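You operate a simulated robot arm through the tools that you are given. There is no shell and no other tool. Be economical: measure what you need, move in short steps, check, and stop when the job is done.

The job below is to be done with a simulated robot arm. You get a single attempt, and the scene is never put back.

Task
Crack both elbow bolts, then torque them with the key that matches the tag.
Fine: orange key to crack; keys back; the other key stays.

The check looks at the end state, three seconds after you hand in, the way a careful person would. Anything else that was tipped, shoved, dropped, spilled or broken makes it a failure.

Robot
A 7-joint arm with a two-finger parallel gripper, fixed in place. Base frame: the origin is at the foot of the arm, x ahead of it, y to its left, z up; the work surface is at about z = 900. Readings come in mm, rad, newtons and seconds.
With the tool pointing down near the work surface it reaches from about 300 to 680 mm from the base axis. Its first joint turns from -1.152 to 1.152 rad. Payload 1.57 kg.
Tool frame: the origin (TCP) lies between the finger pads and is the grasp point; the fingertips stand 30 mm ahead of it; z points along the fingers, y is the line along which they close. Largest opening 110 mm; finger width 24, thickness 12; the body of the gripper, 48 by 112 mm, starts 78 mm behind the TCP.
Orientation is that of the tool frame in the base frame, as a unit quaternion [x, y, z, w]. With the fingers straight down and closing along the base's y, the tool's x points along the base's -x, its y along +y and its z along -z.

Tools
- The arm moves only by the tool play_rows. Its argument "deltas" is a list that holds one entry, the list of rows, each a list of 7 numbers: the shift along the tool's x, y, z in units of 400 mm (1.0 is 400 mm), then the turn, a rotation vector about the tool's x, y, z in units of 180 degrees (1.0 is 180 degrees), then the opening in per cent of the stroke, from 0 (shut) to 100 (fully open). In form: [[[x, y, z, wx, wy, wz, fingers], ...]]. A call has 1 to 10 rows; each row is the pose to reach, as a shift and turn from the pose commanded when the call began, along the tool's axes at that moment. A call with a number of a shift or a turn outside -1 to 1 is refused whole. Rows are played at 5 a second. More than 50 mm and 0.15 rad between two rows, or a gripper value outside its range, and nothing of the call is played. A pose out of reach is approached as far as the arm can. The call stops where the force on the tool passes 40 N (or 10 N more than at its start, if that is more) or the arm is blocked; 0.2 s more then pass. The fingers move at their own pace (about 108 mm/s each) and stop on an object; they squeeze with about 21 N. The grip force told is the motor's: it shows also when the fingers shut on nothing. Time passes only in rows, and 0.2 s behind the last, so rows that repeat a pose let the fingers close. The reply holds the time, the measured pose of the TCP, the force on the tool along the base axes, the opening and the grip force, in the units named above and with some noise.
- Cameras (640 x 400 px; columns grow to the right, rows downward): "scene" is fixed at [168.7, -391.5, 1412.3]; the picture's right is [0.76, -0.65, 0.00], its down [-0.32, -0.37, -0.87] and it looks along [0.57, 0.66, -0.49] (base axes); focal length 308 px, centre (320, 200). "wrist" rides on the gripper at [70, 16, -141] in the tool frame; the picture's right is [-0.23, 0.97, 0.00], its down [-0.86, -0.20, -0.48] and it looks along [-0.47, -0.11, 0.88] (tool axes); focal length 222 px, centre (320, 200).
- get_image(camera): a new picture of that camera. No time passes.
- measure_at(camera, pixels): for up to 12 pixels [column, row] of the newest picture of that camera ("zoom" is the newest enlarged one), the place [x, y, z] in the base frame of the surface seen there, good to about 2 mm. No time passes.
- close_up(camera, box): a new picture of the part [left, top, right, bottom] of that camera's present view, enlarged. No time passes.
- close_job(): hands the job in; it is judged then, once.

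Keep the steps short. Do not move on a guess: measure, check each grasp and each placing, and mend mistakes. In all there are 80 turns and 46 pictures (those below and enlarged ones count). Leave the gripper open and the arm clear of the work at the hand-in unless told otherwise, and finish with a single line.

The tools are called as a command line: name --argument value ..., lists and objects as JSON in quotes. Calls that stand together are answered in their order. play_rows: Moves the arm, as the interface text tells. Its arguments: {"type":"object","properties":{"deltas":{"type":"array"}},"required":["deltas"]} The other tools are called the same way: get_image (camera) takes a picture; measure_at (camera, pixels) gives the place of the surface under pixels of a picture; close_up (camera, box) takes an enlarged picture of a part of a camera's view; close_job () hands the job in.

At the start:

```text
t: 0.0
position: [418.0, 33.4, 1235.7]
tcp_rot: [0.0, 1.0, 0.0, 0.001]
contact_force: [-0.2, -0.1, 0.3]
width: 110.2
grasp_force: 0.0
```

scene: 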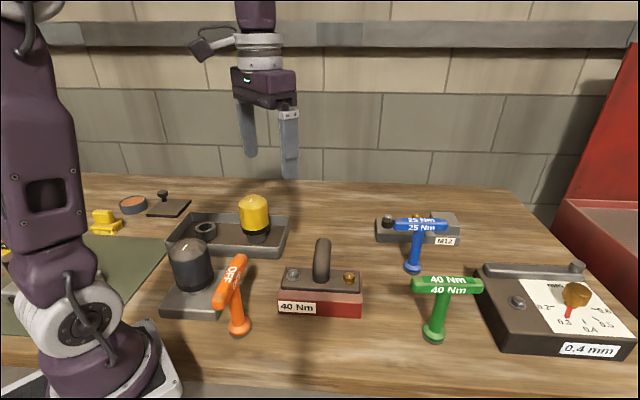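
wrist: 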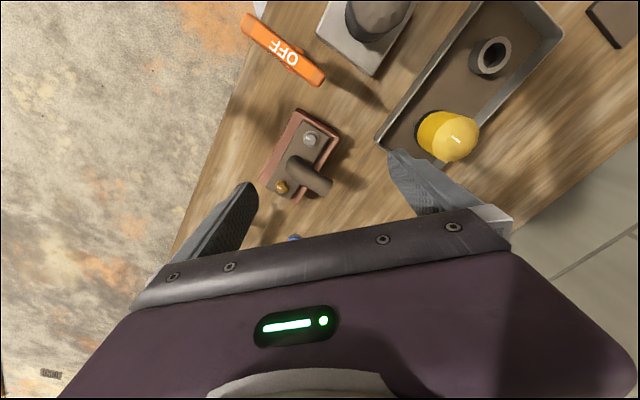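

I see a red block tagged "40 Nm" with an elbow and two bolts (about 293,273 and 349,277), an orange "OFF" key, a green 40 Nm key and a blue 25 Nm key. I'll enlarge the work area first.

close_up --camera "scene" --box '[200, 220, 380, 340]'

close_up --camera "scene" --box '[360, 200, 500, 350]'

close_up --camera "wrist" --box '[220, 0, 400, 220]'

```text
3.33 times, centred on (290, 280) of scene
```

zoom: 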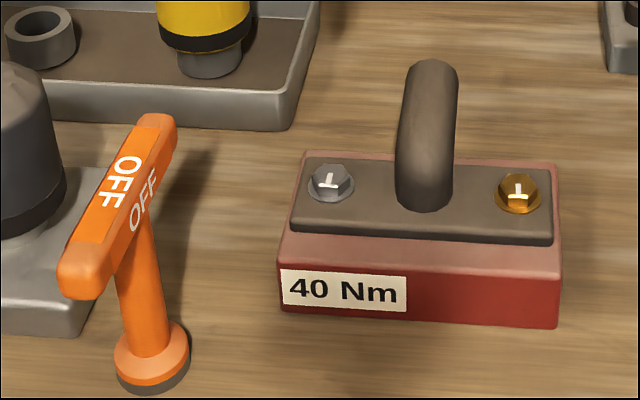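

```text
2.67 times, centred on (430, 275) of scene
```

zoom: 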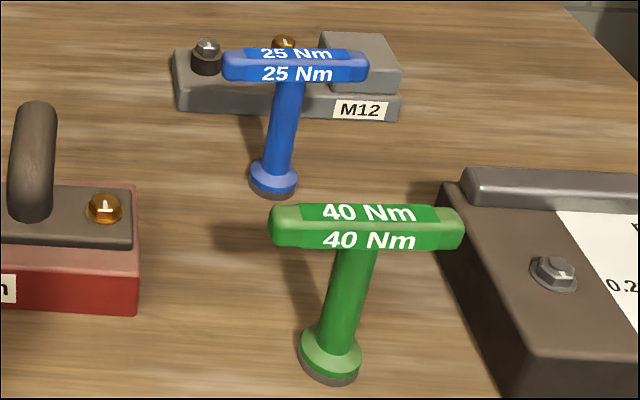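

```text
1.82 times, centred on (310, 110) of wrist
```

zoom: 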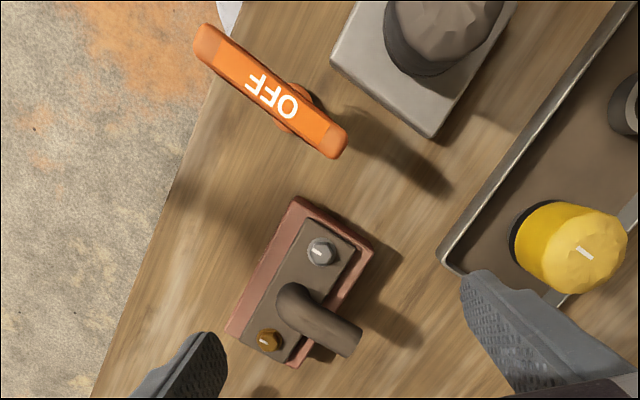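

Bolts are hexes, each with a white mark. The keys stand upright on round feet with a T-bar on top. I'll measure bolts, keys and the elbow in the scene picture.

measure_at --camera "scene" --pixels '[[293, 272], [349, 275], [321, 241], [319, 275], [242, 257], [222, 302], [232, 278], [240, 322], [417, 281], [479, 283], [447, 280], [433, 334]]'

measure_at --camera "zoom" --pixels '[[319, 248], [268, 340], [206, 40], [335, 142], [270, 92], [300, 203], [370, 246], [230, 333], [296, 363], [345, 340], [297, 300], [322, 240]]'

measure_at --camera "scene" --pixels '[[395, 224], [446, 226], [420, 221], [412, 270], [285, 265], [362, 268], [278, 312], [362, 317], [238, 335], [432, 343], [205, 315], [256, 222]]'

```text
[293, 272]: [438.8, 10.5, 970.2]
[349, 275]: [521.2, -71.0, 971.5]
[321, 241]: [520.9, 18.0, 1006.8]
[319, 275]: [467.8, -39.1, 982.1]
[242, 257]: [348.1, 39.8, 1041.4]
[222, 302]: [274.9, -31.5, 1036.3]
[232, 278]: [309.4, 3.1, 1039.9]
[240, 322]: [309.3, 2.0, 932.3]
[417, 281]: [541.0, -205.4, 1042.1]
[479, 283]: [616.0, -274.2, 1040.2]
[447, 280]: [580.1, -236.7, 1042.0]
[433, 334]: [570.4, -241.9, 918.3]
```

```text
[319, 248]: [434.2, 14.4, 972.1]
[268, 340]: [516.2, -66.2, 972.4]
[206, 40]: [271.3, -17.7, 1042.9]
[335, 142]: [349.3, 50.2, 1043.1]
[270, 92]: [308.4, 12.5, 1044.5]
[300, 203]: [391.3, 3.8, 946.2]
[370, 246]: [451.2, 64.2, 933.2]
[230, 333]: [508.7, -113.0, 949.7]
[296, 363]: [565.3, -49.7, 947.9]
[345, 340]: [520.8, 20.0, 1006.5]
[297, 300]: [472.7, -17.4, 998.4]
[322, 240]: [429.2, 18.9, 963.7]
```

```text
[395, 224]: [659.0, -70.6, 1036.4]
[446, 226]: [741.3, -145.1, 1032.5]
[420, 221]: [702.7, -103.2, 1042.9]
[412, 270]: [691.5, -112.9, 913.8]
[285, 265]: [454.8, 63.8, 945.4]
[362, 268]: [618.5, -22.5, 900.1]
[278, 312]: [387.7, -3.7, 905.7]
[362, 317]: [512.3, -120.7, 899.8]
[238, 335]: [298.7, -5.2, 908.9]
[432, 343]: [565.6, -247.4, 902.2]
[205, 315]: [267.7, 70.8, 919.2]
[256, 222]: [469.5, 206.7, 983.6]
```

Orange key: bar from about (271,-20) to (350,47), top z 1044, pointing about 42° from x. I'll go above it, turned so the fingers close across the bar, and stop at z 1150.

play_rows --deltas '[[[0.045, -0.01, 0.036, 0, 0, -0.04, 100], [0.09, -0.02, 0.072, 0, 0, -0.08, 100], [0.135, -0.03, 0.108, 0, 0, -0.12, 100], [0.18, -0.04, 0.144, 0, 0, -0.16, 100], [0.225, -0.05, 0.18, 0, 0, -0.2, 100], [0.27, -0.06, 0.215, 0, 0, -0.237, 100], [0.27, -0.06, 0.215, 0, 0, -0.237, 100]]]'

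get_image --camera "wrist"

```text
t: 1.6
position: [312.0, 9.9, 1147.9]
tcp_rot: [-0.364, 0.932, -0.001, 0.001]
contact_force: [0.0, -0.1, 0.0]
width: 110.3
grasp_force: 0.2
```

```text
40 pictures are left
```

wrist: 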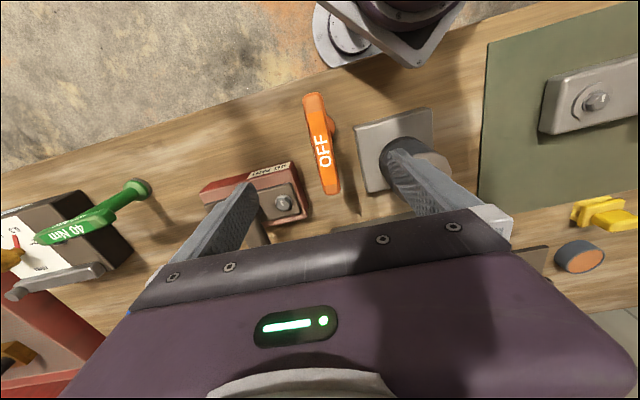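

The bar is below the TCP's line near (321,143). The dark post at (400,160) is close to the right finger, so I'll measure both.

measure_at --camera "wrist" --pixels '[[310, 98], [323, 97], [322, 188], [339, 188], [313, 145], [328, 145], [395, 155], [387, 165], [366, 175], [320, 125], [283, 203], [332, 130]]'

close_up --camera "wrist" --box '[240, 80, 440, 220]'

measure_at --camera "scene" --pixels '[[190, 243], [172, 255], [208, 260], [190, 285], [216, 312], [189, 265]]'

```text
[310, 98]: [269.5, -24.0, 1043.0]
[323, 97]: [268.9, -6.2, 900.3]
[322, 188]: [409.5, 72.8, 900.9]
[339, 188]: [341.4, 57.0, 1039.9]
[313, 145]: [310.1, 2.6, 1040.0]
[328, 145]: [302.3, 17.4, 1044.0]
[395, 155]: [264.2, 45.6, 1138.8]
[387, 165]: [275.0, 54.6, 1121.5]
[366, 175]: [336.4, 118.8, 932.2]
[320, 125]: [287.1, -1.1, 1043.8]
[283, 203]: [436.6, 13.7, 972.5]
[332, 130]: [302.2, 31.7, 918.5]
```

```text
2.86 times, centred on (340, 150) of wrist
```

zoom: 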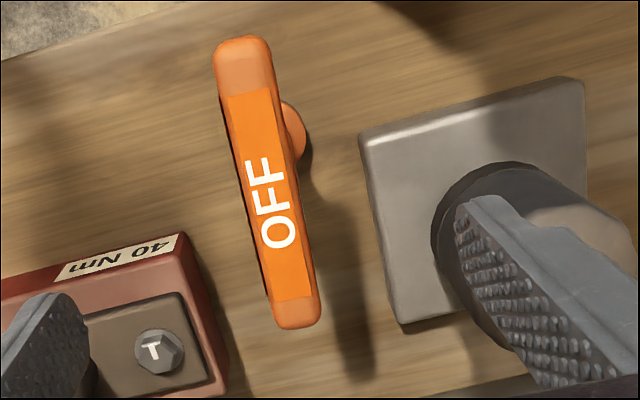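

```text
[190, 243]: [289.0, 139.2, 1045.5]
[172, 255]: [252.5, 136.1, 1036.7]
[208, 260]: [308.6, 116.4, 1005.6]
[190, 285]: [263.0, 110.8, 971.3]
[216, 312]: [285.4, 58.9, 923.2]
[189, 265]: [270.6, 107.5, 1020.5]
```

measure_at --camera "zoom" --pixels '[[243, 60], [292, 300], [222, 75], [272, 75], [262, 290], [314, 290], [235, 180], [288, 180], [290, 120], [303, 130], [150, 350], [262, 180]]'

```text
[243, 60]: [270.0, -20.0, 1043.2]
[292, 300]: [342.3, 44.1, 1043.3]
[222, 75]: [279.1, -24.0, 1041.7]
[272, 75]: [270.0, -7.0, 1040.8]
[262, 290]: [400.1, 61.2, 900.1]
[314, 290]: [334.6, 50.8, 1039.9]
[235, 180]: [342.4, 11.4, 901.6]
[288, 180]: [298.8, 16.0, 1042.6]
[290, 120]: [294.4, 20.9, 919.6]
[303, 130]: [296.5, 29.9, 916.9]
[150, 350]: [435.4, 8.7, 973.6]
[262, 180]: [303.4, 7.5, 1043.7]
```

The bar's centre line lies about 6 mm along the tool's +y from the TCP, and the bar is about 18 mm thick. I'll shift, go down to z 1034 with the fingers opened partway, then close.

play_rows --deltas '[[[0.004, 0.0145, 0.06, 0, 0, 0.004, 60], [0.004, 0.0145, 0.14, 0, 0, 0.004, 60], [0.004, 0.0145, 0.22, 0, 0, 0.004, 60], [0.004, 0.0145, 0.285, 0, 0, 0.004, 60], [0.004, 0.0145, 0.285, 0, 0, 0.004, 60]]]'

get_image --camera "wrist"

```text
t: 2.8
position: [304.0, 14.2, 1034.8]
tcp_rot: [-0.358, 0.934, -0.001, 0.0]
contact_force: [0.1, 0.0, -0.9]
width: 65.9
grasp_force: 0.0
```

```text
38 pictures are left
```

wrist: 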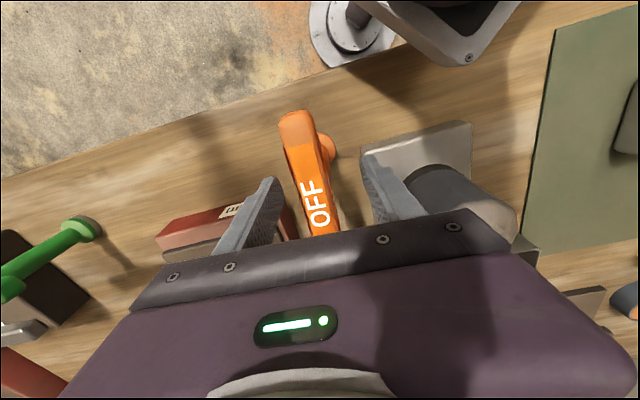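

The bar sits between the fingers. I'll check centring before closing.

measure_at --camera "wrist" --pixels '[[297, 125], [298, 114], [313, 185], [300, 185], [324, 185], [318, 220], [333, 150], [328, 140]]'

```text
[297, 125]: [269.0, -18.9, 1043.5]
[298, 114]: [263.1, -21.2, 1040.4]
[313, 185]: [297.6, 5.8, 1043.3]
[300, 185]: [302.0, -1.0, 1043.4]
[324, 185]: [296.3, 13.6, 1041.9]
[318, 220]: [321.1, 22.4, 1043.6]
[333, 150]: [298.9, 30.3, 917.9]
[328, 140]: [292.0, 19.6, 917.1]
```

Centred within about 1–2 mm (near end 54 mm away, so mid-bar). I'll close the fingers.

play_rows --deltas '[[[0, 0, 0, 0, 0, 0, 40], [0, 0, 0, 0, 0, 0, 10], [0, 0, 0, 0, 0, 0, 0], [0, 0, 0, 0, 0, 0, 0], [0, 0, 0, 0, 0, 0, 0]]]'

get_image --camera "wrist"

```text
t: 4.0
position: [303.7, 15.2, 1034.7]
tcp_rot: [-0.357, 0.934, 0.0, 0.0]
contact_force: [-0.2, -0.5, -1.4]
width: 23.7
grasp_force: 21.1
```

```text
37 pictures are left
```

wrist: 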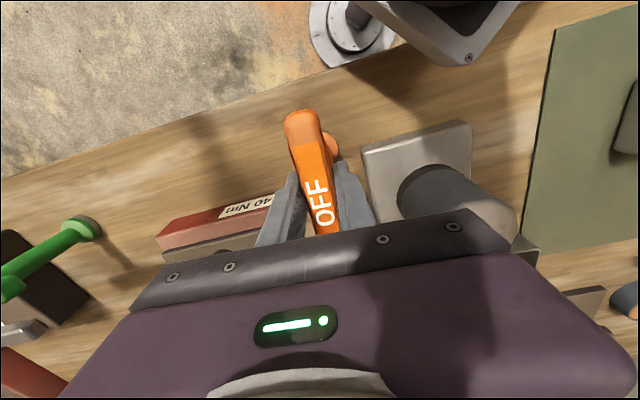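

Held: opening 23.7, grip 21 N. I'll lift straight up 125 mm and look.

play_rows --deltas '[[[0, 0, -0.05, 0, 0, 0, 0], [0, 0, -0.13, 0, 0, 0, 0], [0, 0, -0.22, 0, 0, 0, 0], [0, 0, -0.3125, 0, 0, 0, 0], [0, 0, -0.3125, 0, 0, 0, 0]]]'

get_image --camera "scene"

get_image --camera "wrist"

```text
t: 5.2
position: [305.6, 14.7, 1157.8]
tcp_rot: [-0.358, 0.934, -0.001, 0.0]
contact_force: [0.2, -0.5, -6.0]
width: 23.4
grasp_force: 20.7
```

```text
36 pictures are left
```

scene: 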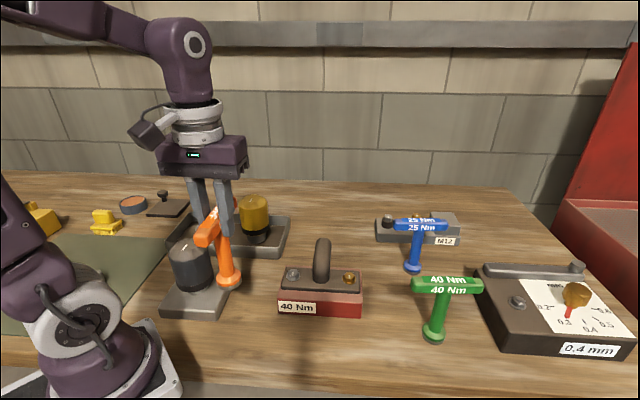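

```text
35 pictures are left
```

wrist: 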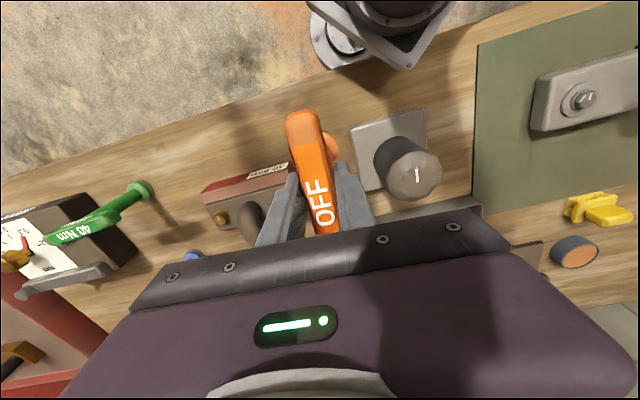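

Key is lifted and hangs straight. I'll measure its foot in both pictures to get the axis relative to the TCP.

close_up --camera "scene" --box '[180, 190, 280, 300]'

measure_at --camera "wrist" --pixels '[[332, 138], [335, 145], [329, 133], [302, 115], [303, 130]]'

```text
3.64 times, centred on (230, 245) of scene
```

zoom: 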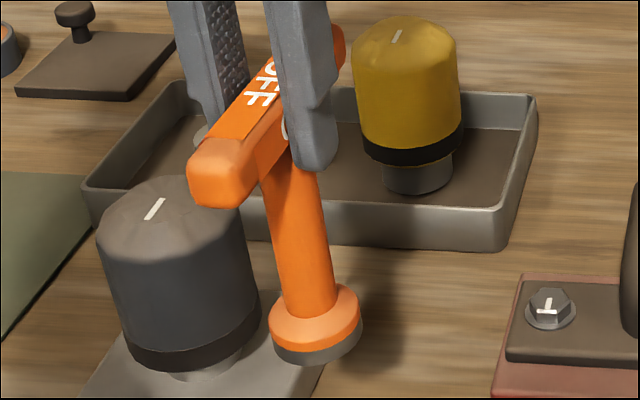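

```text
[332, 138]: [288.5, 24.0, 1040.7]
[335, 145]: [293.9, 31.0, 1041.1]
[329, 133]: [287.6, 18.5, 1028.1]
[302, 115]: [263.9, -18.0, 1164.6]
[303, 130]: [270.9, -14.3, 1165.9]
```

measure_at --camera "zoom" --pixels '[[272, 345], [358, 335], [314, 358], [309, 347], [314, 333], [272, 330], [359, 318], [283, 230], [325, 225], [302, 230], [308, 361], [300, 280]]'

```text
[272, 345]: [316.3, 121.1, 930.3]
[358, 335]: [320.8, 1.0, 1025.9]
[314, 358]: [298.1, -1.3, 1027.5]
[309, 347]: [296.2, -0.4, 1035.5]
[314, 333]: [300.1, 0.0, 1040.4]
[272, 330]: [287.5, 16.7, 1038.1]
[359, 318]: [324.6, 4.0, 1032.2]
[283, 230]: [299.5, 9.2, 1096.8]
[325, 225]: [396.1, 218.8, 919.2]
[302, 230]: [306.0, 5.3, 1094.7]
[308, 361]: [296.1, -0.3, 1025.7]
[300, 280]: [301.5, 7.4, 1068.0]
```

Key axis is about 3 mm from the TCP along the bar, at roughly (308,15) with foot radius about 21 mm. Next I need exact bolt centres, so I'll enlarge the bolt block.

close_up --camera "scene" --box '[275, 255, 365, 300]'

```text
7.11 times, centred on (320, 278) of scene
```

zoom: 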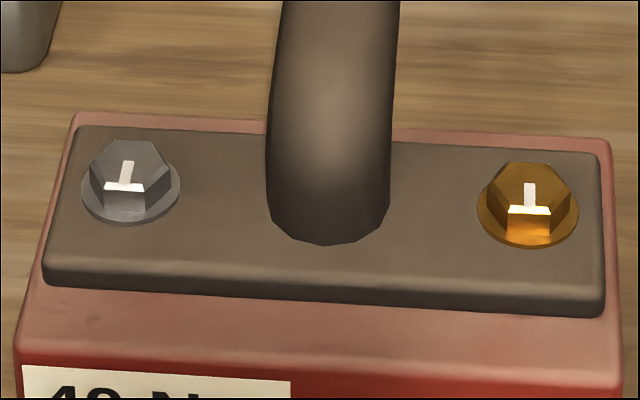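

measure_at --camera "zoom" --pixels '[[104, 148], [148, 143], [127, 165], [90, 175], [145, 187], [84, 195], [178, 195], [130, 225], [530, 185], [480, 215], [576, 215], [528, 246]]'

measure_at --camera "zoom" --pixels '[[82, 128], [600, 155], [598, 290], [48, 258], [508, 165], [552, 165], [490, 195], [570, 193], [510, 208], [548, 208], [168, 165], [105, 188]]'

```text
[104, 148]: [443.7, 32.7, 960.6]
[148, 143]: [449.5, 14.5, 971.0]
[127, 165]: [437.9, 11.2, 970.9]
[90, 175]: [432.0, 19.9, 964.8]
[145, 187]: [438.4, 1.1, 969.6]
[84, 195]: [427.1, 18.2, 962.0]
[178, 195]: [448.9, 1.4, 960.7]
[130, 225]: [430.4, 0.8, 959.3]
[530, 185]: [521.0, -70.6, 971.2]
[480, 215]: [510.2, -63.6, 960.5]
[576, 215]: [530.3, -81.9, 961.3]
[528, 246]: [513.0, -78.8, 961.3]
```

```text
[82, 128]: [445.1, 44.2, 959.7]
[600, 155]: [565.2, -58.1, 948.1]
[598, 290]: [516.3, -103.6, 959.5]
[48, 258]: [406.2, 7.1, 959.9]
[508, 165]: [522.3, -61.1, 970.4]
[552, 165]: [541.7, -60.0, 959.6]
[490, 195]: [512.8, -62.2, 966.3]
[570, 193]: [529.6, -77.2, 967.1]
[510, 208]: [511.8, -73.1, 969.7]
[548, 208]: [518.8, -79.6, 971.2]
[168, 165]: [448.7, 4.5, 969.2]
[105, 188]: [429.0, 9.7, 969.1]
```

Silver bolt centre is about (438,11), gold about (520.5,-70.5), heads from z 960 to 971, flats facing along 45°. I'll carry the key over the silver bolt at this height, turning the bar to -15° (45° minus 60°) to leave room for turning counter-clockwise.

play_rows --deltas '[[[-0.034, -0.031, 0, 0, 0, 0.0453, 0], [-0.069, -0.062, 0, 0, 0, 0.0906, 0], [-0.103, -0.0935, 0, 0, 0, 0.1359, 0], [-0.1375, -0.1245, 0, 0, 0, 0.1811, 0], [-0.172, -0.156, 0, 0, 0, 0.2264, 0], [-0.206, -0.187, 0, 0, 0, 0.2717, 0], [-0.2405, -0.218, 0, 0, 0, 0.317, 0], [-0.2405, -0.218, 0, 0, 0, 0.317, 0], [-0.2405, -0.218, 0, 0, 0, 0.317, 0]]]'

close_up --camera "scene" --box '[240, 190, 370, 300]'

get_image --camera "wrist"

```text
t: 7.2
position: [434.9, 14.5, 1160.1]
tcp_rot: [0.133, 0.991, 0.001, 0.002]
contact_force: [-0.2, 0.2, -6.7]
width: 23.7
grasp_force: 20.9
```

```text
3.64 times, centred on (305, 245) of scene
```

zoom: 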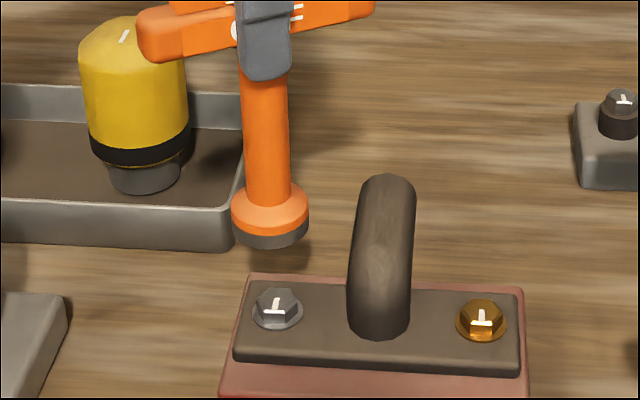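

```text
31 pictures are left
```

wrist: 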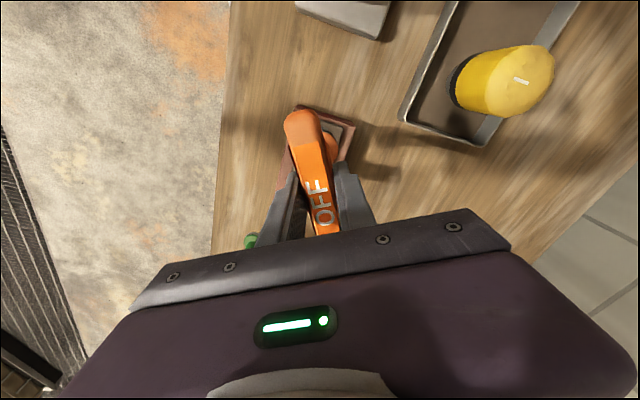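

Key is above the silver bolt. I'll measure the foot's rim to check the centre.

measure_at --camera "zoom" --pixels '[[234, 215], [307, 208], [271, 244], [271, 232], [234, 228], [307, 222], [248, 150], [287, 150], [267, 150], [277, 303]]'

measure_at --camera "wrist" --pixels '[[328, 134], [334, 140], [337, 148], [335, 155]]'

```text
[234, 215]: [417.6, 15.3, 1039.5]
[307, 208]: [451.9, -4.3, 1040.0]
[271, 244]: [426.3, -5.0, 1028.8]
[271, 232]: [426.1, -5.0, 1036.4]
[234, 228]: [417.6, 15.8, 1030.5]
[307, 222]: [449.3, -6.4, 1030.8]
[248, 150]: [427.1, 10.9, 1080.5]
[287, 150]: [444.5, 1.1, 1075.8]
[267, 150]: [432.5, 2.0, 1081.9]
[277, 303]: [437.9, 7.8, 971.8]
```

```text
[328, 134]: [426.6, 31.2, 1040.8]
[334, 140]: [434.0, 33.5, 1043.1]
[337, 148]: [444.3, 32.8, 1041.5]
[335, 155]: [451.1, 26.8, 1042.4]
```

Foot centre is within about 1.3 mm of the bolt. I'll correct (+1,-0.8) and lower 44 mm, to leave it about 10 mm above the head.

play_rows --deltas '[[[-0.003, -0.0013, 0.02, 0, 0, 0, 0], [-0.003, -0.0013, 0.06, 0, 0, 0, 0], [-0.003, -0.0013, 0.11, 0, 0, 0, 0], [-0.003, -0.0013, 0.11, 0, 0, 0, 0]]]'

close_up --camera "scene" --box '[260, 220, 350, 290]'

```text
t: 8.2
position: [435.9, 13.2, 1115.4]
tcp_rot: [0.131, 0.991, 0.0, 0.001]
contact_force: [-0.1, -1.1, -6.6]
width: 23.2
grasp_force: 20.8
```

```text
5.71 times, centred on (305, 255) of scene
```

zoom: 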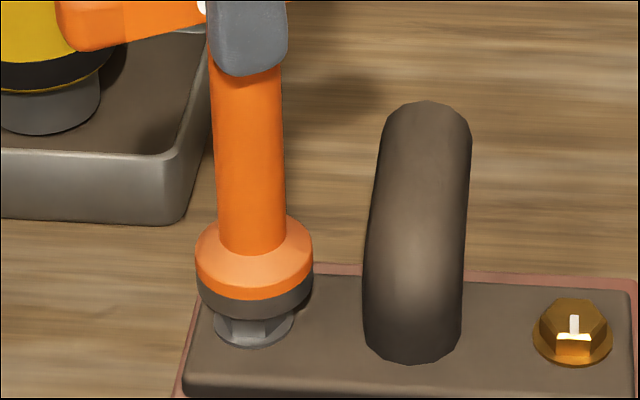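

Foot (columns 195–313) is centred on the flange (213–293). I'll lower in small steps, up to 20 mm.

play_rows --deltas '[[[0, 0, 0.01, 0, 0, 0, 0], [0, 0, 0.02, 0, 0, 0, 0], [0, 0, 0.03, 0, 0, 0, 0], [0, 0, 0.04, 0, 0, 0, 0], [0, 0, 0.048, 0, 0, 0, 0]]]'

close_up --camera "scene" --box '[260, 220, 350, 290]'

```text
t: 9.4
position: [435.7, 13.7, 1097.6]
tcp_rot: [0.131, 0.991, -0.001, 0.001]
contact_force: [-3.4, 0.9, 8.1]
width: 23.5
grasp_force: 21.7
```

```text
5.71 times, centred on (305, 255) of scene
```

zoom: 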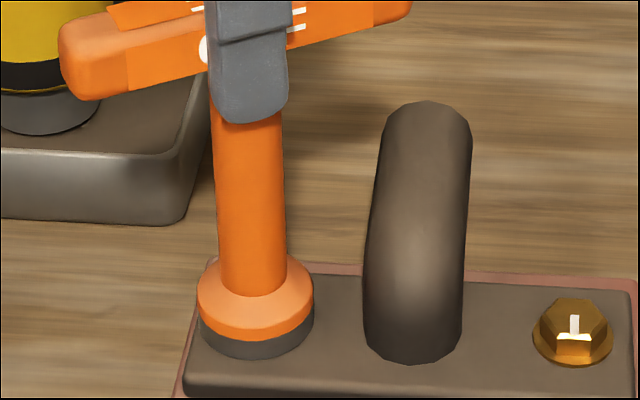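

Seated: the foot is down over the head, with light contact. Now I'll turn counter-clockwise 32° about the key's axis.

play_rows --deltas '[[[0, -0.001, 0, 0, 0, -0.0444, 0], [-0.0003, -0.002, 0, 0, 0, -0.0889, 0], [-0.0007, -0.003, 0, 0, 0, -0.1333, 0], [-0.0011, -0.004, 0, 0, 0, -0.1778, 0], [-0.0011, -0.004, 0, 0, 0, -0.1778, 0]]]'

get_image --camera "scene"

```text
t: 10.6
position: [436.1, 11.7, 1096.5]
tcp_rot: [-0.148, 0.989, 0.0, 0.002]
contact_force: [5.7, -3.6, 13.3]
width: 23.5
grasp_force: 20.7
```

```text
28 pictures are left
```

scene: 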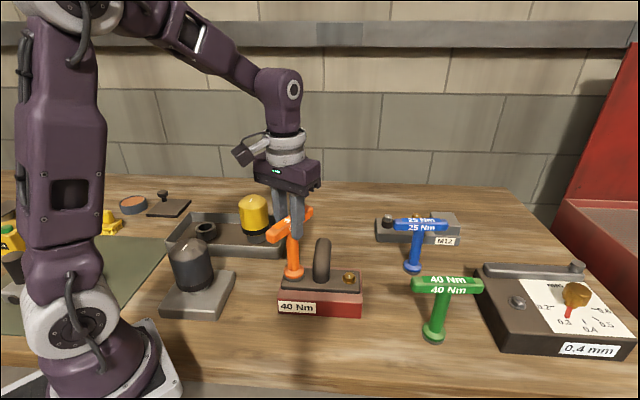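

Turned 32°. I'll lift 65 mm and look at the bolt's mark.

play_rows --deltas '[[[0, 0, -0.02, 0, 0, 0, 0], [0, 0, -0.06, 0, 0, 0, 0], [0, 0, -0.11, 0, 0, 0, 0], [0, 0, -0.158, 0, 0, 0, 0], [0, 0, -0.158, 0, 0, 0, 0]]]'

close_up --camera "scene" --box '[260, 230, 370, 300]'

```text
t: 11.8
position: [435.1, 11.9, 1160.1]
tcp_rot: [-0.147, 0.989, 0.0, 0.0]
contact_force: [0.3, -0.5, -6.4]
width: 23.6
grasp_force: 21.0
```

```text
5.71 times, centred on (315, 265) of scene
```

zoom: 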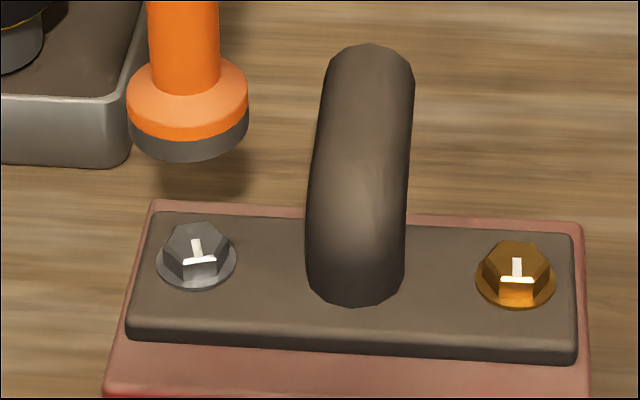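

The silver mark has turned counter-clockwise. I'll measure how far by comparing the marks on both bolts.

close_up --camera "scene" --box '[282, 262, 306, 286]'

close_up --camera "scene" --box '[338, 265, 362, 289]'

```text
16.00 times, centred on (294, 274) of scene
```

zoom: 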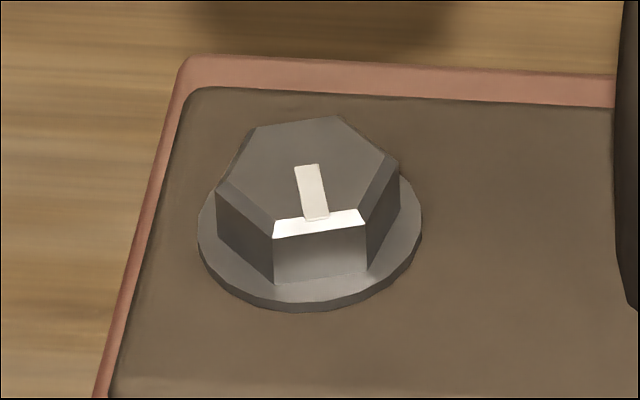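

```text
16.00 times, centred on (350, 277) of scene
```

zoom: 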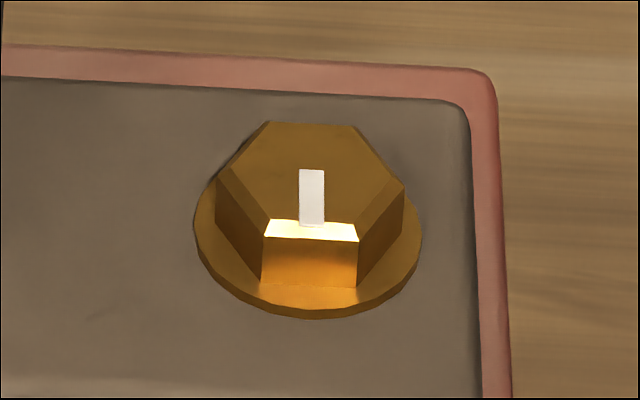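

The bolt has turned about 20° (mark from +11° to -7°), the rest was play in the socket. To be sure it's clearly cracked, I'll reseat and turn 28° more.

play_rows --deltas '[[[0, 0, 0.05, 0, 0, 0, 0], [0, 0, 0.1, 0, 0, 0, 0], [0, 0, 0.13, 0, 0, 0, 0], [0, 0, 0.158, 0, 0, 0, 0], [0, 0, 0.158, 0, 0, 0, 0], [0, -0.0009, 0.158, 0, 0, -0.0389, 0], [-0.0002, -0.0018, 0.158, 0, 0, -0.0778, 0], [-0.0005, -0.0027, 0.158, 0, 0, -0.1167, 0], [-0.0009, -0.0035, 0.158, 0, 0, -0.1556, 0], [-0.0009, -0.0035, 0.158, 0, 0, -0.1556, 0]]]'

```text
t: 14.0
position: [436.9, 9.5, 1096.5]
tcp_rot: [-0.382, 0.924, 0.0, 0.001]
contact_force: [2.5, -0.5, 17.9]
width: 23.9
grasp_force: 21.4
```

Turned fully (tool now at about 45°). Lift and check.

play_rows --deltas '[[[0, 0, -0.02, 0, 0, 0, 0], [0, 0, -0.06, 0, 0, 0, 0], [0, 0, -0.11, 0, 0, 0, 0], [0, 0, -0.158, 0, 0, 0, 0], [0, 0, -0.158, 0, 0, 0, 0]]]'

close_up --camera "scene" --box '[260, 230, 370, 300]'

```text
t: 15.2
position: [438.3, 10.2, 1159.8]
tcp_rot: [-0.382, 0.924, -0.001, 0.001]
contact_force: [-0.2, 0.3, -6.2]
width: 23.6
grasp_force: 20.8
```

```text
5.71 times, centred on (315, 265) of scene
```

zoom: 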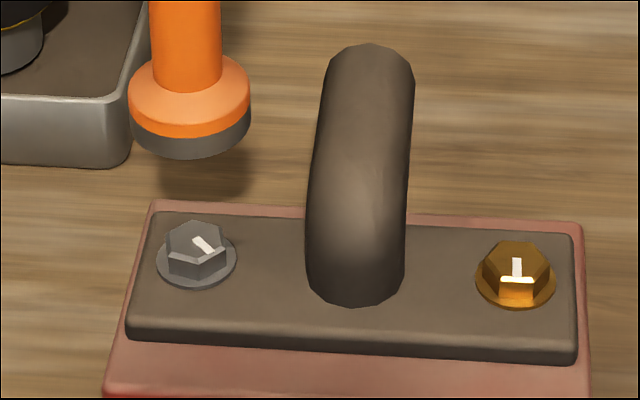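

Silver bolt is clearly cracked (mark turned about 45–50° counter-clockwise in all). Now I'll carry the key 16 mm higher, clear of the elbow, to above the gold bolt and turn the bar back to -15°.

play_rows --deltas '[[[0, 0, -0.04, 0, 0, 0.0417, 0], [-0.001, -0.04, -0.04, 0, 0, 0.0833, 0], [-0.002, -0.08, -0.04, 0, 0, 0.125, 0], [-0.003, -0.12, -0.04, 0, 0, 0.1667, 0], [-0.004, -0.16, -0.04, 0, 0, 0.2083, 0], [-0.005, -0.2, -0.04, 0, 0, 0.25, 0], [-0.006, -0.24, -0.04, 0, 0, 0.2917, 0], [-0.006, -0.284, -0.04, 0, 0, 0.333, 0], [-0.006, -0.284, -0.04, 0, 0, 0.333, 0]]]'

close_up --camera "scene" --box '[290, 200, 410, 300]'

```text
t: 17.2
position: [518.5, -67.5, 1174.8]
tcp_rot: [0.132, 0.991, 0.0, -0.001]
contact_force: [0.6, 1.0, -5.6]
width: 23.3
grasp_force: 21.3
```

```text
4.00 times, centred on (350, 250) of scene
```

zoom: 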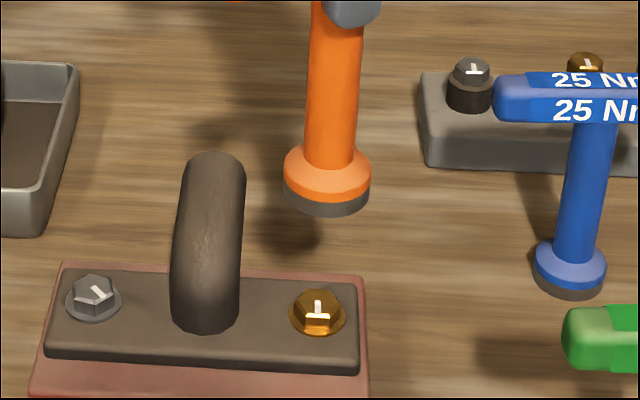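

Over the gold bolt. I'll check the foot rim against the bolt flange.

measure_at --camera "zoom" --pixels '[[286, 190], [370, 188], [328, 211], [328, 202], [290, 315], [344, 316], [318, 334], [318, 306]]'

```text
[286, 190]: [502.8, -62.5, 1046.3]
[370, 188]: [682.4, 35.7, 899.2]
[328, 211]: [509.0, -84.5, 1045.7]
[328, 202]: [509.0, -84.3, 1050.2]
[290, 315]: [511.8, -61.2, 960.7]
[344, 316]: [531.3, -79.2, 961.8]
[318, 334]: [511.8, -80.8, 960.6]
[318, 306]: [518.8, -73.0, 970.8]
```

The foot sits about 3 mm beyond and 1 mm right of the bolt. I'll correct (-2.5,-0.8), lower to about 10 mm above the head, and check again.

play_rows --deltas '[[[0.0055, -0.0036, 0.02, 0, 0, 0, 0], [0.0055, -0.0036, 0.08, 0, 0, 0, 0], [0.0055, -0.0036, 0.15, 0, 0, 0, 0], [0.0055, -0.0036, 0.15, 0, 0, 0, 0]]]'

close_up --camera "scene" --box '[305, 220, 395, 290]'

get_image --camera "wrist"

```text
t: 18.2
position: [514.4, -69.8, 1115.7]
tcp_rot: [0.131, 0.991, 0.0, 0.001]
contact_force: [-0.1, -1.4, -5.7]
width: 23.6
grasp_force: 21.1
```

```text
5.71 times, centred on (350, 255) of scene
```

zoom: 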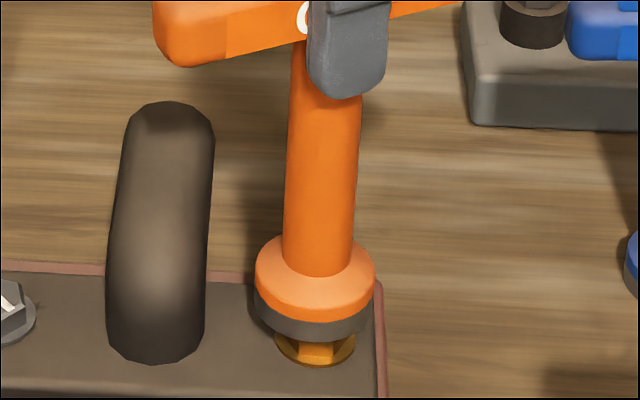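

```text
21 pictures are left
```

wrist: 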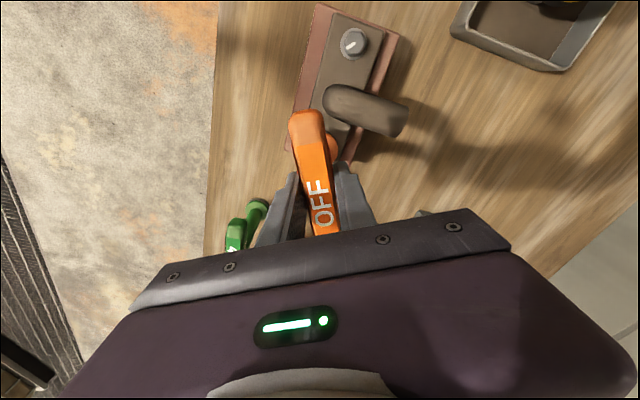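

Columns agree (foot 254–375, flange 275–356). In depth the foot is about 1 mm too near, so I'll give back 1 mm and lower gently.

play_rows --deltas '[[[-0.0014, 0.002, 0.01, 0, 0, 0, 0], [-0.0014, 0.002, 0.02, 0, 0, 0, 0], [-0.0014, 0.002, 0.03, 0, 0, 0, 0], [-0.0014, 0.002, 0.04, 0, 0, 0, 0], [-0.0014, 0.002, 0.048, 0, 0, 0, 0]]]'

close_up --camera "scene" --box '[305, 220, 395, 290]'

```text
t: 19.4
position: [516.9, -69.0, 1095.6]
tcp_rot: [0.132, 0.991, 0.0, 0.001]
contact_force: [0.2, -0.7, -4.7]
width: 23.4
grasp_force: 21.2
```

```text
5.71 times, centred on (350, 255) of scene
```

zoom: 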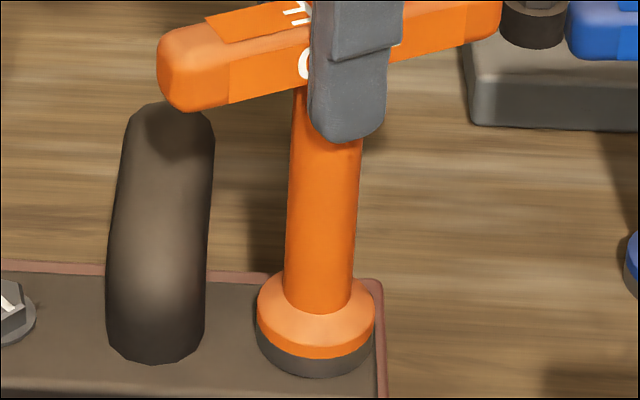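

Seated with almost no side force. Turning counter-clockwise 60° about the key's axis, the same as for the silver bolt.

play_rows --deltas '[[[0, -0.001, 0, 0, 0, -0.0417, 0], [-0.0003, -0.002, 0, 0, 0, -0.0833, 0], [-0.0006, -0.0029, 0, 0, 0, -0.125, 0], [-0.001, -0.0038, 0, 0, 0, -0.1667, 0], [-0.0016, -0.0046, 0, 0, 0, -0.2083, 0], [-0.0022, -0.0053, 0, 0, 0, -0.25, 0], [-0.0029, -0.006, 0, 0, 0, -0.2917, 0], [-0.0037, -0.0065, 0, 0, 0, -0.3333, 0], [-0.0037, -0.0065, 0, 0, 0, -0.3333, 0]]]'

play_rows --deltas '[[[0, 0, -0.02, 0, 0, 0, 0], [0, 0, -0.06, 0, 0, 0, 0], [0, 0, -0.12, 0, 0, 0, 0], [0, 0, -0.2, 0, 0, 0, 0], [0, 0, -0.2, 0, 0, 0, 0]]]'

close_up --camera "scene" --box '[260, 220, 380, 300]'

```text
t: 21.4
position: [517.5, -72.2, 1097.5]
tcp_rot: [-0.383, 0.924, -0.001, 0.0]
contact_force: [1.3, -2.8, 3.3]
width: 23.5
grasp_force: 21.1
```

```text
t: 22.6
position: [518.1, -71.0, 1177.1]
tcp_rot: [-0.382, 0.924, 0.0, 0.0]
contact_force: [0.3, 0.2, -6.4]
width: 23.5
grasp_force: 20.8
```

```text
5.00 times, centred on (320, 260) of scene
```

zoom: 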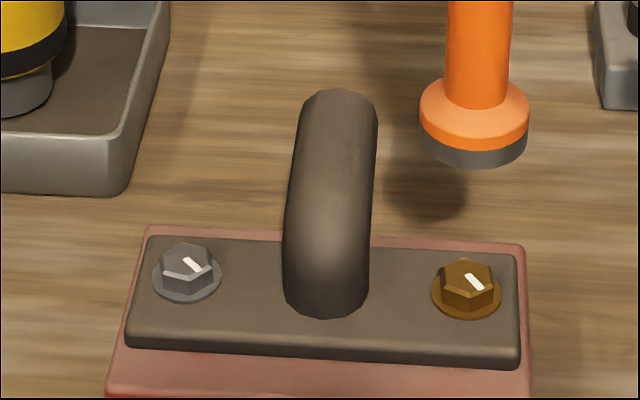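

Both bolts are cracked. I'll carry the orange key back above its starting spot (305,13) with the bar at 42°.

play_rows --deltas '[[[0.036, 0.088, 0, 0, 0, 0.003, 0], [0.074, 0.176, 0, 0, 0, 0.006, 0], [0.112, 0.264, 0, 0, 0, 0.009, 0], [0.15, 0.352, 0, 0, 0, 0.012, 0], [0.187, 0.44, 0, 0, 0, 0.0145, 0], [0.224, 0.5275, 0, 0, 0, 0.0167, 0], [0.224, 0.5275, 0.1, 0, 0, 0.0167, 0], [0.224, 0.5275, 0.2, 0, 0, 0.0167, 0], [0.224, 0.5275, 0.315, 0, 0, 0.0167, 0], [0.224, 0.5275, 0.315, 0, 0, 0.0167, 0]]]'

close_up --camera "scene" --box '[160, 220, 360, 345]'

```text
t: 24.8
position: [303.0, 15.8, 1051.7]
tcp_rot: [-0.358, 0.934, -0.001, 0.0]
contact_force: [-0.3, 0.6, -5.2]
width: 23.5
grasp_force: 21.4
```

```text
3.20 times, centred on (260, 282) of scene
```

zoom: 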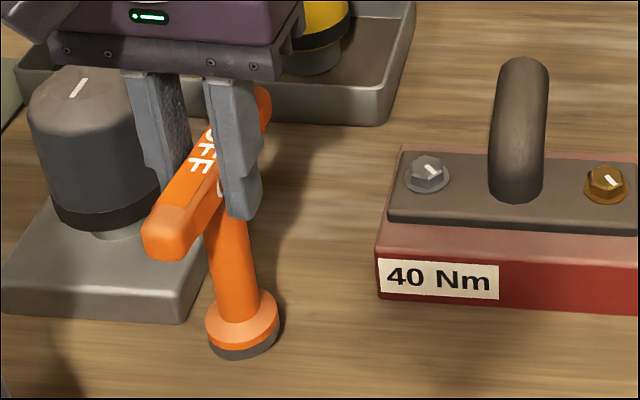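

The key is just above its spot, about 15 mm up. I'll lower gently to the resting height.

play_rows --deltas '[[[0, 0, 0.012, 0, 0, 0, 0], [0, 0, 0.024, 0, 0, 0, 0], [0, 0, 0.032, 0, 0, 0, 0], [0, 0, 0.038, 0, 0, 0, 0], [0, 0, 0.0395, 0, 0, 0, 0], [0, 0, 0.0395, 0, 0, 0, 0]]]'

```text
t: 26.2
position: [304.1, 14.8, 1034.2]
tcp_rot: [-0.358, 0.934, -0.001, 0.0]
contact_force: [-1.5, -0.6, -2.9]
width: 23.8
grasp_force: 21.2
```

Weight is partly on the table (force down from 6 to 3 N). I'll open slowly to 60 %.

play_rows --deltas '[[[0, 0, 0.001, 0, 0, 0, 0], [0, 0, 0.001, 0, 0, 0, 24], [0, 0, 0.001, 0, 0, 0, 30], [0, 0, 0.001, 0, 0, 0, 60], [0, 0, 0.001, 0, 0, 0, 60]]]'

play_rows --deltas '[[[0, 0, -0.06, 0, 0, 0, 60], [0, 0, -0.16, 0, 0, 0, 60], [0, 0, -0.26, 0, 0, 0, 60], [0, 0, -0.35, 0, 0, 0, 60], [0, 0, -0.35, 0, 0, 0, 60]]]'

get_image --camera "scene"

```text
t: 27.4
position: [305.3, 15.9, 1034.0]
tcp_rot: [-0.357, 0.934, -0.001, 0.001]
contact_force: [-0.8, 0.4, -0.2]
width: 66.1
grasp_force: 0.0
```

```text
t: 28.6
position: [306.4, 16.2, 1174.3]
tcp_rot: [-0.358, 0.934, -0.001, 0.001]
contact_force: [0.1, -0.6, -1.1]
width: 65.9
grasp_force: 0.1
```

```text
17 pictures are left
```

scene: 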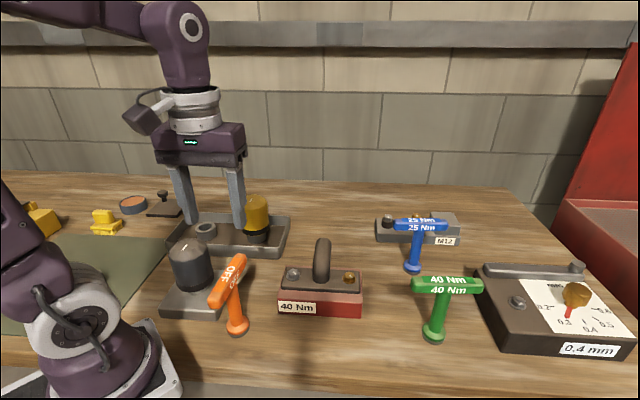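

The orange key stands again. I'll measure to compare with its original place.

measure_at --camera "scene" --pixels '[[241, 257], [213, 304], [229, 279], [238, 322], [236, 335], [417, 281], [479, 283], [447, 280], [433, 334], [432, 342]]'

```text
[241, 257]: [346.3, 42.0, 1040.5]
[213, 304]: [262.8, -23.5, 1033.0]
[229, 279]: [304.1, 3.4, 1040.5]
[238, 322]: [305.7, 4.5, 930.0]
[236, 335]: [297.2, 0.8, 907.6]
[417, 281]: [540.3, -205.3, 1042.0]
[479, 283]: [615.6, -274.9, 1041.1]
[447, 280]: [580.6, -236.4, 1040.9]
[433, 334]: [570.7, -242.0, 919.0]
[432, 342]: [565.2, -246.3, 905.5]
```

It's back within about 4 mm and stands upright. Now to the green key: bar from (541,-205) to (616,-274), about -42.6°, axis about (585,-239). I'll go above it at this height with the fingers across the bar.

play_rows --deltas '[[[-0.0097, -0.093, 0, 0, 0, 0.047, 60], [-0.0195, -0.186, 0, 0, 0, 0.094, 60], [-0.0292, -0.279, 0, 0, 0, 0.141, 60], [-0.0389, -0.372, 0, 0, 0, 0.188, 60], [-0.0487, -0.465, 0, 0, 0, 0.235, 60], [-0.0584, -0.558, 0, 0, 0, 0.282, 60], [-0.0681, -0.651, 0, 0, 0, 0.329, 60], [-0.0778, -0.744, 0, 0, 0, 0.376, 60], [-0.0876, -0.8375, 0, 0, 0, 0.423, 60], [-0.0973, -0.9305, 0, 0, 0, 0.47, 60]]]'

get_image --camera "wrist"

```text
t: 30.8
position: [561.4, -236.5, 1168.0]
tcp_rot: [0.349, 0.937, 0.0, -0.001]
contact_force: [-0.9, 0.2, -0.1]
width: 66.1
grasp_force: 0.0
out of reach, approached as far as the arm can: row 10
```

```text
16 pictures are left
```

wrist: 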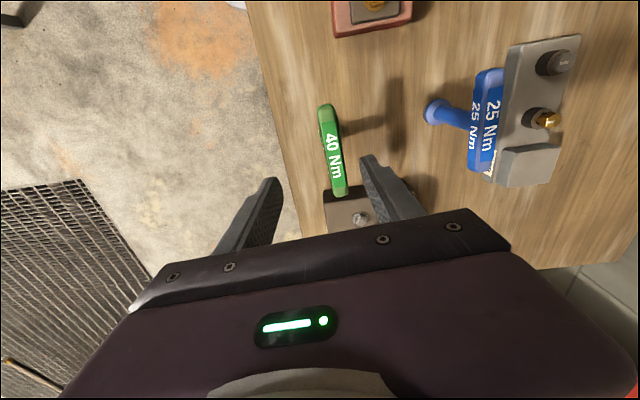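

The last row was out of reach at this height. It should come within reach lower down. I'll measure the bar in this picture.

measure_at --camera "wrist" --pixels '[[325, 108], [341, 193], [334, 152], [330, 130], [338, 175], [325, 150], [342, 150], [332, 188], [347, 188], [323, 113]]'

```text
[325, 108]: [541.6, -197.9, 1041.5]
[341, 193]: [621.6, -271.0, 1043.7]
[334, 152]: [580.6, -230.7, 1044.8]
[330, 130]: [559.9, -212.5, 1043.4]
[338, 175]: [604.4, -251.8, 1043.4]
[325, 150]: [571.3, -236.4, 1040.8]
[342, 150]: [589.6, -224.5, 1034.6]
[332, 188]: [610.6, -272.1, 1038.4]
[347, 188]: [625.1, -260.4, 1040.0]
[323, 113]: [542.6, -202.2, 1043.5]
```

Bar centre works out at about (583,-234), direction -42.4°. I'll first go straight down 60 mm (tips still above the bar) and read the pose, since the last one fell short.

play_rows --deltas '[[[0, 0, 0.07, 0, 0, 0, 60], [0, 0, 0.15, 0, 0, 0, 60], [0, 0, 0.15, 0, 0, 0, 60]]]'

```text
t: 31.6
position: [561.6, -236.2, 1109.0]
tcp_rot: [0.364, 0.931, 0.0, 0.001]
contact_force: [0.4, 0.5, 0.2]
width: 66.1
grasp_force: 0.1
```

Now I'll shift sideways to (583,-234) at this height (tips still at 1079, above the bar) and check by picture.

play_rows --deltas '[[[-0.018, 0.02, 0, 0, 0, 0, 60], [-0.035, 0.041, 0, 0, 0, 0, 60], [-0.035, 0.041, 0.03, 0, 0, 0, 60], [-0.035, 0.041, 0.03, 0, 0, 0, 60]]]'

get_image --camera "wrist"

```text
t: 32.6
position: [582.0, -230.3, 1096.6]
tcp_rot: [0.364, 0.931, 0.001, 0.001]
contact_force: [-0.5, -0.5, 0.8]
width: 66.0
grasp_force: 0.1
```

```text
15 pictures are left
```

wrist: 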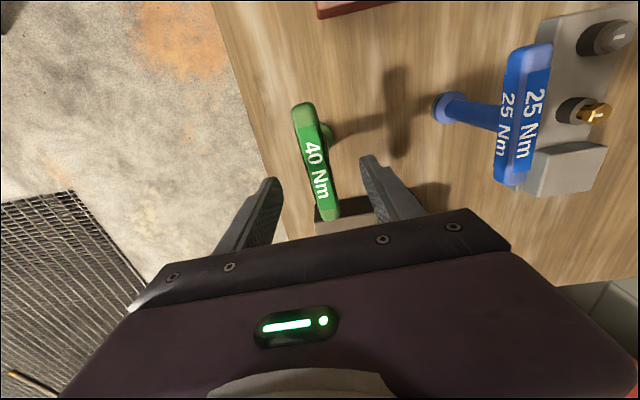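

measure_at --camera "wrist" --pixels '[[303, 107], [331, 216], [313, 150], [302, 150], [327, 150], [316, 167], [306, 167], [329, 167], [332, 131]]'

```text
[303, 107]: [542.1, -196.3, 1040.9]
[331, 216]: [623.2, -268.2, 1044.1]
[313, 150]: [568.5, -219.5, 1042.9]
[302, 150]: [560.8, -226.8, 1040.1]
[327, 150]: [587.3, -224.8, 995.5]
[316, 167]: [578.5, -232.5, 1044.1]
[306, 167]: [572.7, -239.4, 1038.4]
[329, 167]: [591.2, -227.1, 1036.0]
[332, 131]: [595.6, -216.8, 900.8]
```

The bar's centre is about 2.8 mm off in tool y and 2.5 mm along the bar. I'll correct, go down to z 1035, and close.

play_rows --deltas '[[[-0.006, -0.007, 0.01, 0, 0, 0, 60], [-0.006, -0.007, 0.06, 0, 0, 0, 60], [-0.006, -0.007, 0.11, 0, 0, 0, 60], [-0.006, -0.007, 0.155, 0, 0, 0, 60], [-0.006, -0.007, 0.155, 0, 0, 0, 60]]]'

get_image --camera "wrist"

```text
t: 33.8
position: [581.1, -234.1, 1033.6]
tcp_rot: [0.364, 0.931, 0.0, 0.002]
contact_force: [0.0, 0.8, -0.2]
width: 65.8
grasp_force: 0.1
```

```text
14 pictures are left
```

wrist: 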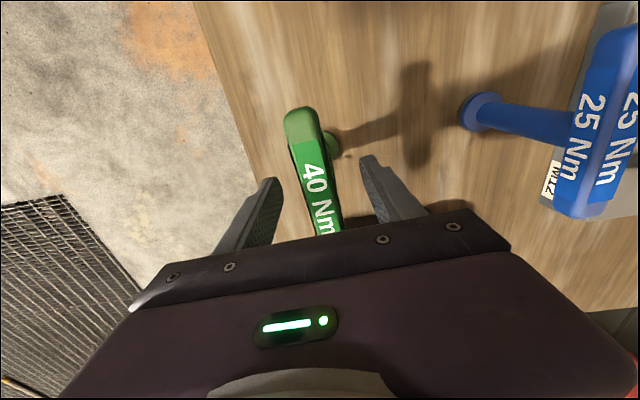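

The picture nearly matches the orange grasp (bar end at 298,108). Closing.

play_rows --deltas '[[[0, 0, 0, 0, 0, 0, 40], [0, 0, 0, 0, 0, 0, 10], [0, 0, 0, 0, 0, 0, 0], [0, 0, 0, 0, 0, 0, 0], [0, 0, 0, 0, 0, 0, 0]]]'

```text
t: 35.0
position: [581.8, -234.7, 1034.3]
tcp_rot: [0.364, 0.931, -0.001, 0.0]
contact_force: [1.4, 1.9, 0.2]
width: 23.4
grasp_force: 21.3
```

Held (23.4 mm, 21 N). I'll lift 32 mm, then move inward and up towards the gold bolt, turning the bar part of the way.

play_rows --deltas '[[[0, 0, -0.08, 0, 0, 0, 0], [0.049, 0.023, -0.115, 0, 0, -0.042, 0], [0.098, 0.0465, -0.15, 0, 0, -0.083, 0], [0.147, 0.07, -0.185, 0, 0, -0.125, 0], [0.1955, 0.093, -0.22, 0, 0, -0.167, 0], [0.244, 0.116, -0.255, 0, 0, -0.208, 0], [0.293, 0.1395, -0.29, 0, 0, -0.25, 0], [0.342, 0.163, -0.325, 0, 0, -0.292, 0], [0.391, 0.186, -0.357, 0, 0, -0.333, 0], [0.391, 0.186, -0.357, 0, 0, -0.333, 0]]]'

play_rows --deltas '[[[0, 0, 0, 0, 0, -0.04, 0], [0, 0, 0, 0, 0, -0.08, 0], [0, 0, 0, 0, 0, -0.12, 0], [0, 0, 0, 0, 0, -0.154, 0], [0, 0, 0, 0, 0, -0.154, 0], [0, 0, 0, 0, 0, -0.154, 0]]]'

close_up --camera "scene" --box '[290, 200, 410, 300]'

```text
t: 37.2
position: [519.1, -74.4, 1177.6]
tcp_rot: [-0.15, 0.989, -0.001, 0.0]
contact_force: [0.7, -0.1, -5.4]
width: 23.4
grasp_force: 20.9
```

```text
t: 38.6
position: [518.2, -74.6, 1177.2]
tcp_rot: [-0.383, 0.924, 0.0, 0.001]
contact_force: [-0.2, 0.4, -6.6]
width: 23.6
grasp_force: 21.0
```

```text
4.00 times, centred on (350, 250) of scene
```

zoom: 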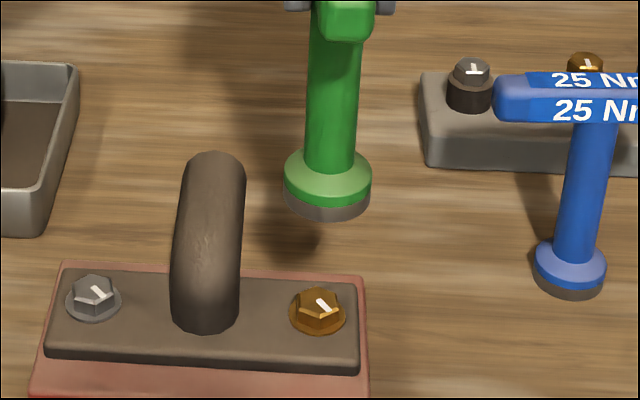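

Compared with the orange key's good pose over this bolt, the green foot is slightly right and nearer. I'll measure it.

measure_at --camera "zoom" --pixels '[[286, 192], [370, 192], [328, 216], [328, 210], [287, 198], [369, 197], [312, 100], [356, 100], [334, 100]]'

```text
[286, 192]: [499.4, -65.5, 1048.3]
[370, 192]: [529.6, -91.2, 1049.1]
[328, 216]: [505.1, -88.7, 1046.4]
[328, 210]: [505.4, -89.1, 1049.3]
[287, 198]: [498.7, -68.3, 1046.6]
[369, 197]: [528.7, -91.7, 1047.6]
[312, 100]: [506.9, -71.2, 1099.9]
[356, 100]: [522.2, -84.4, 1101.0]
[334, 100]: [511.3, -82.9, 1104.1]
```

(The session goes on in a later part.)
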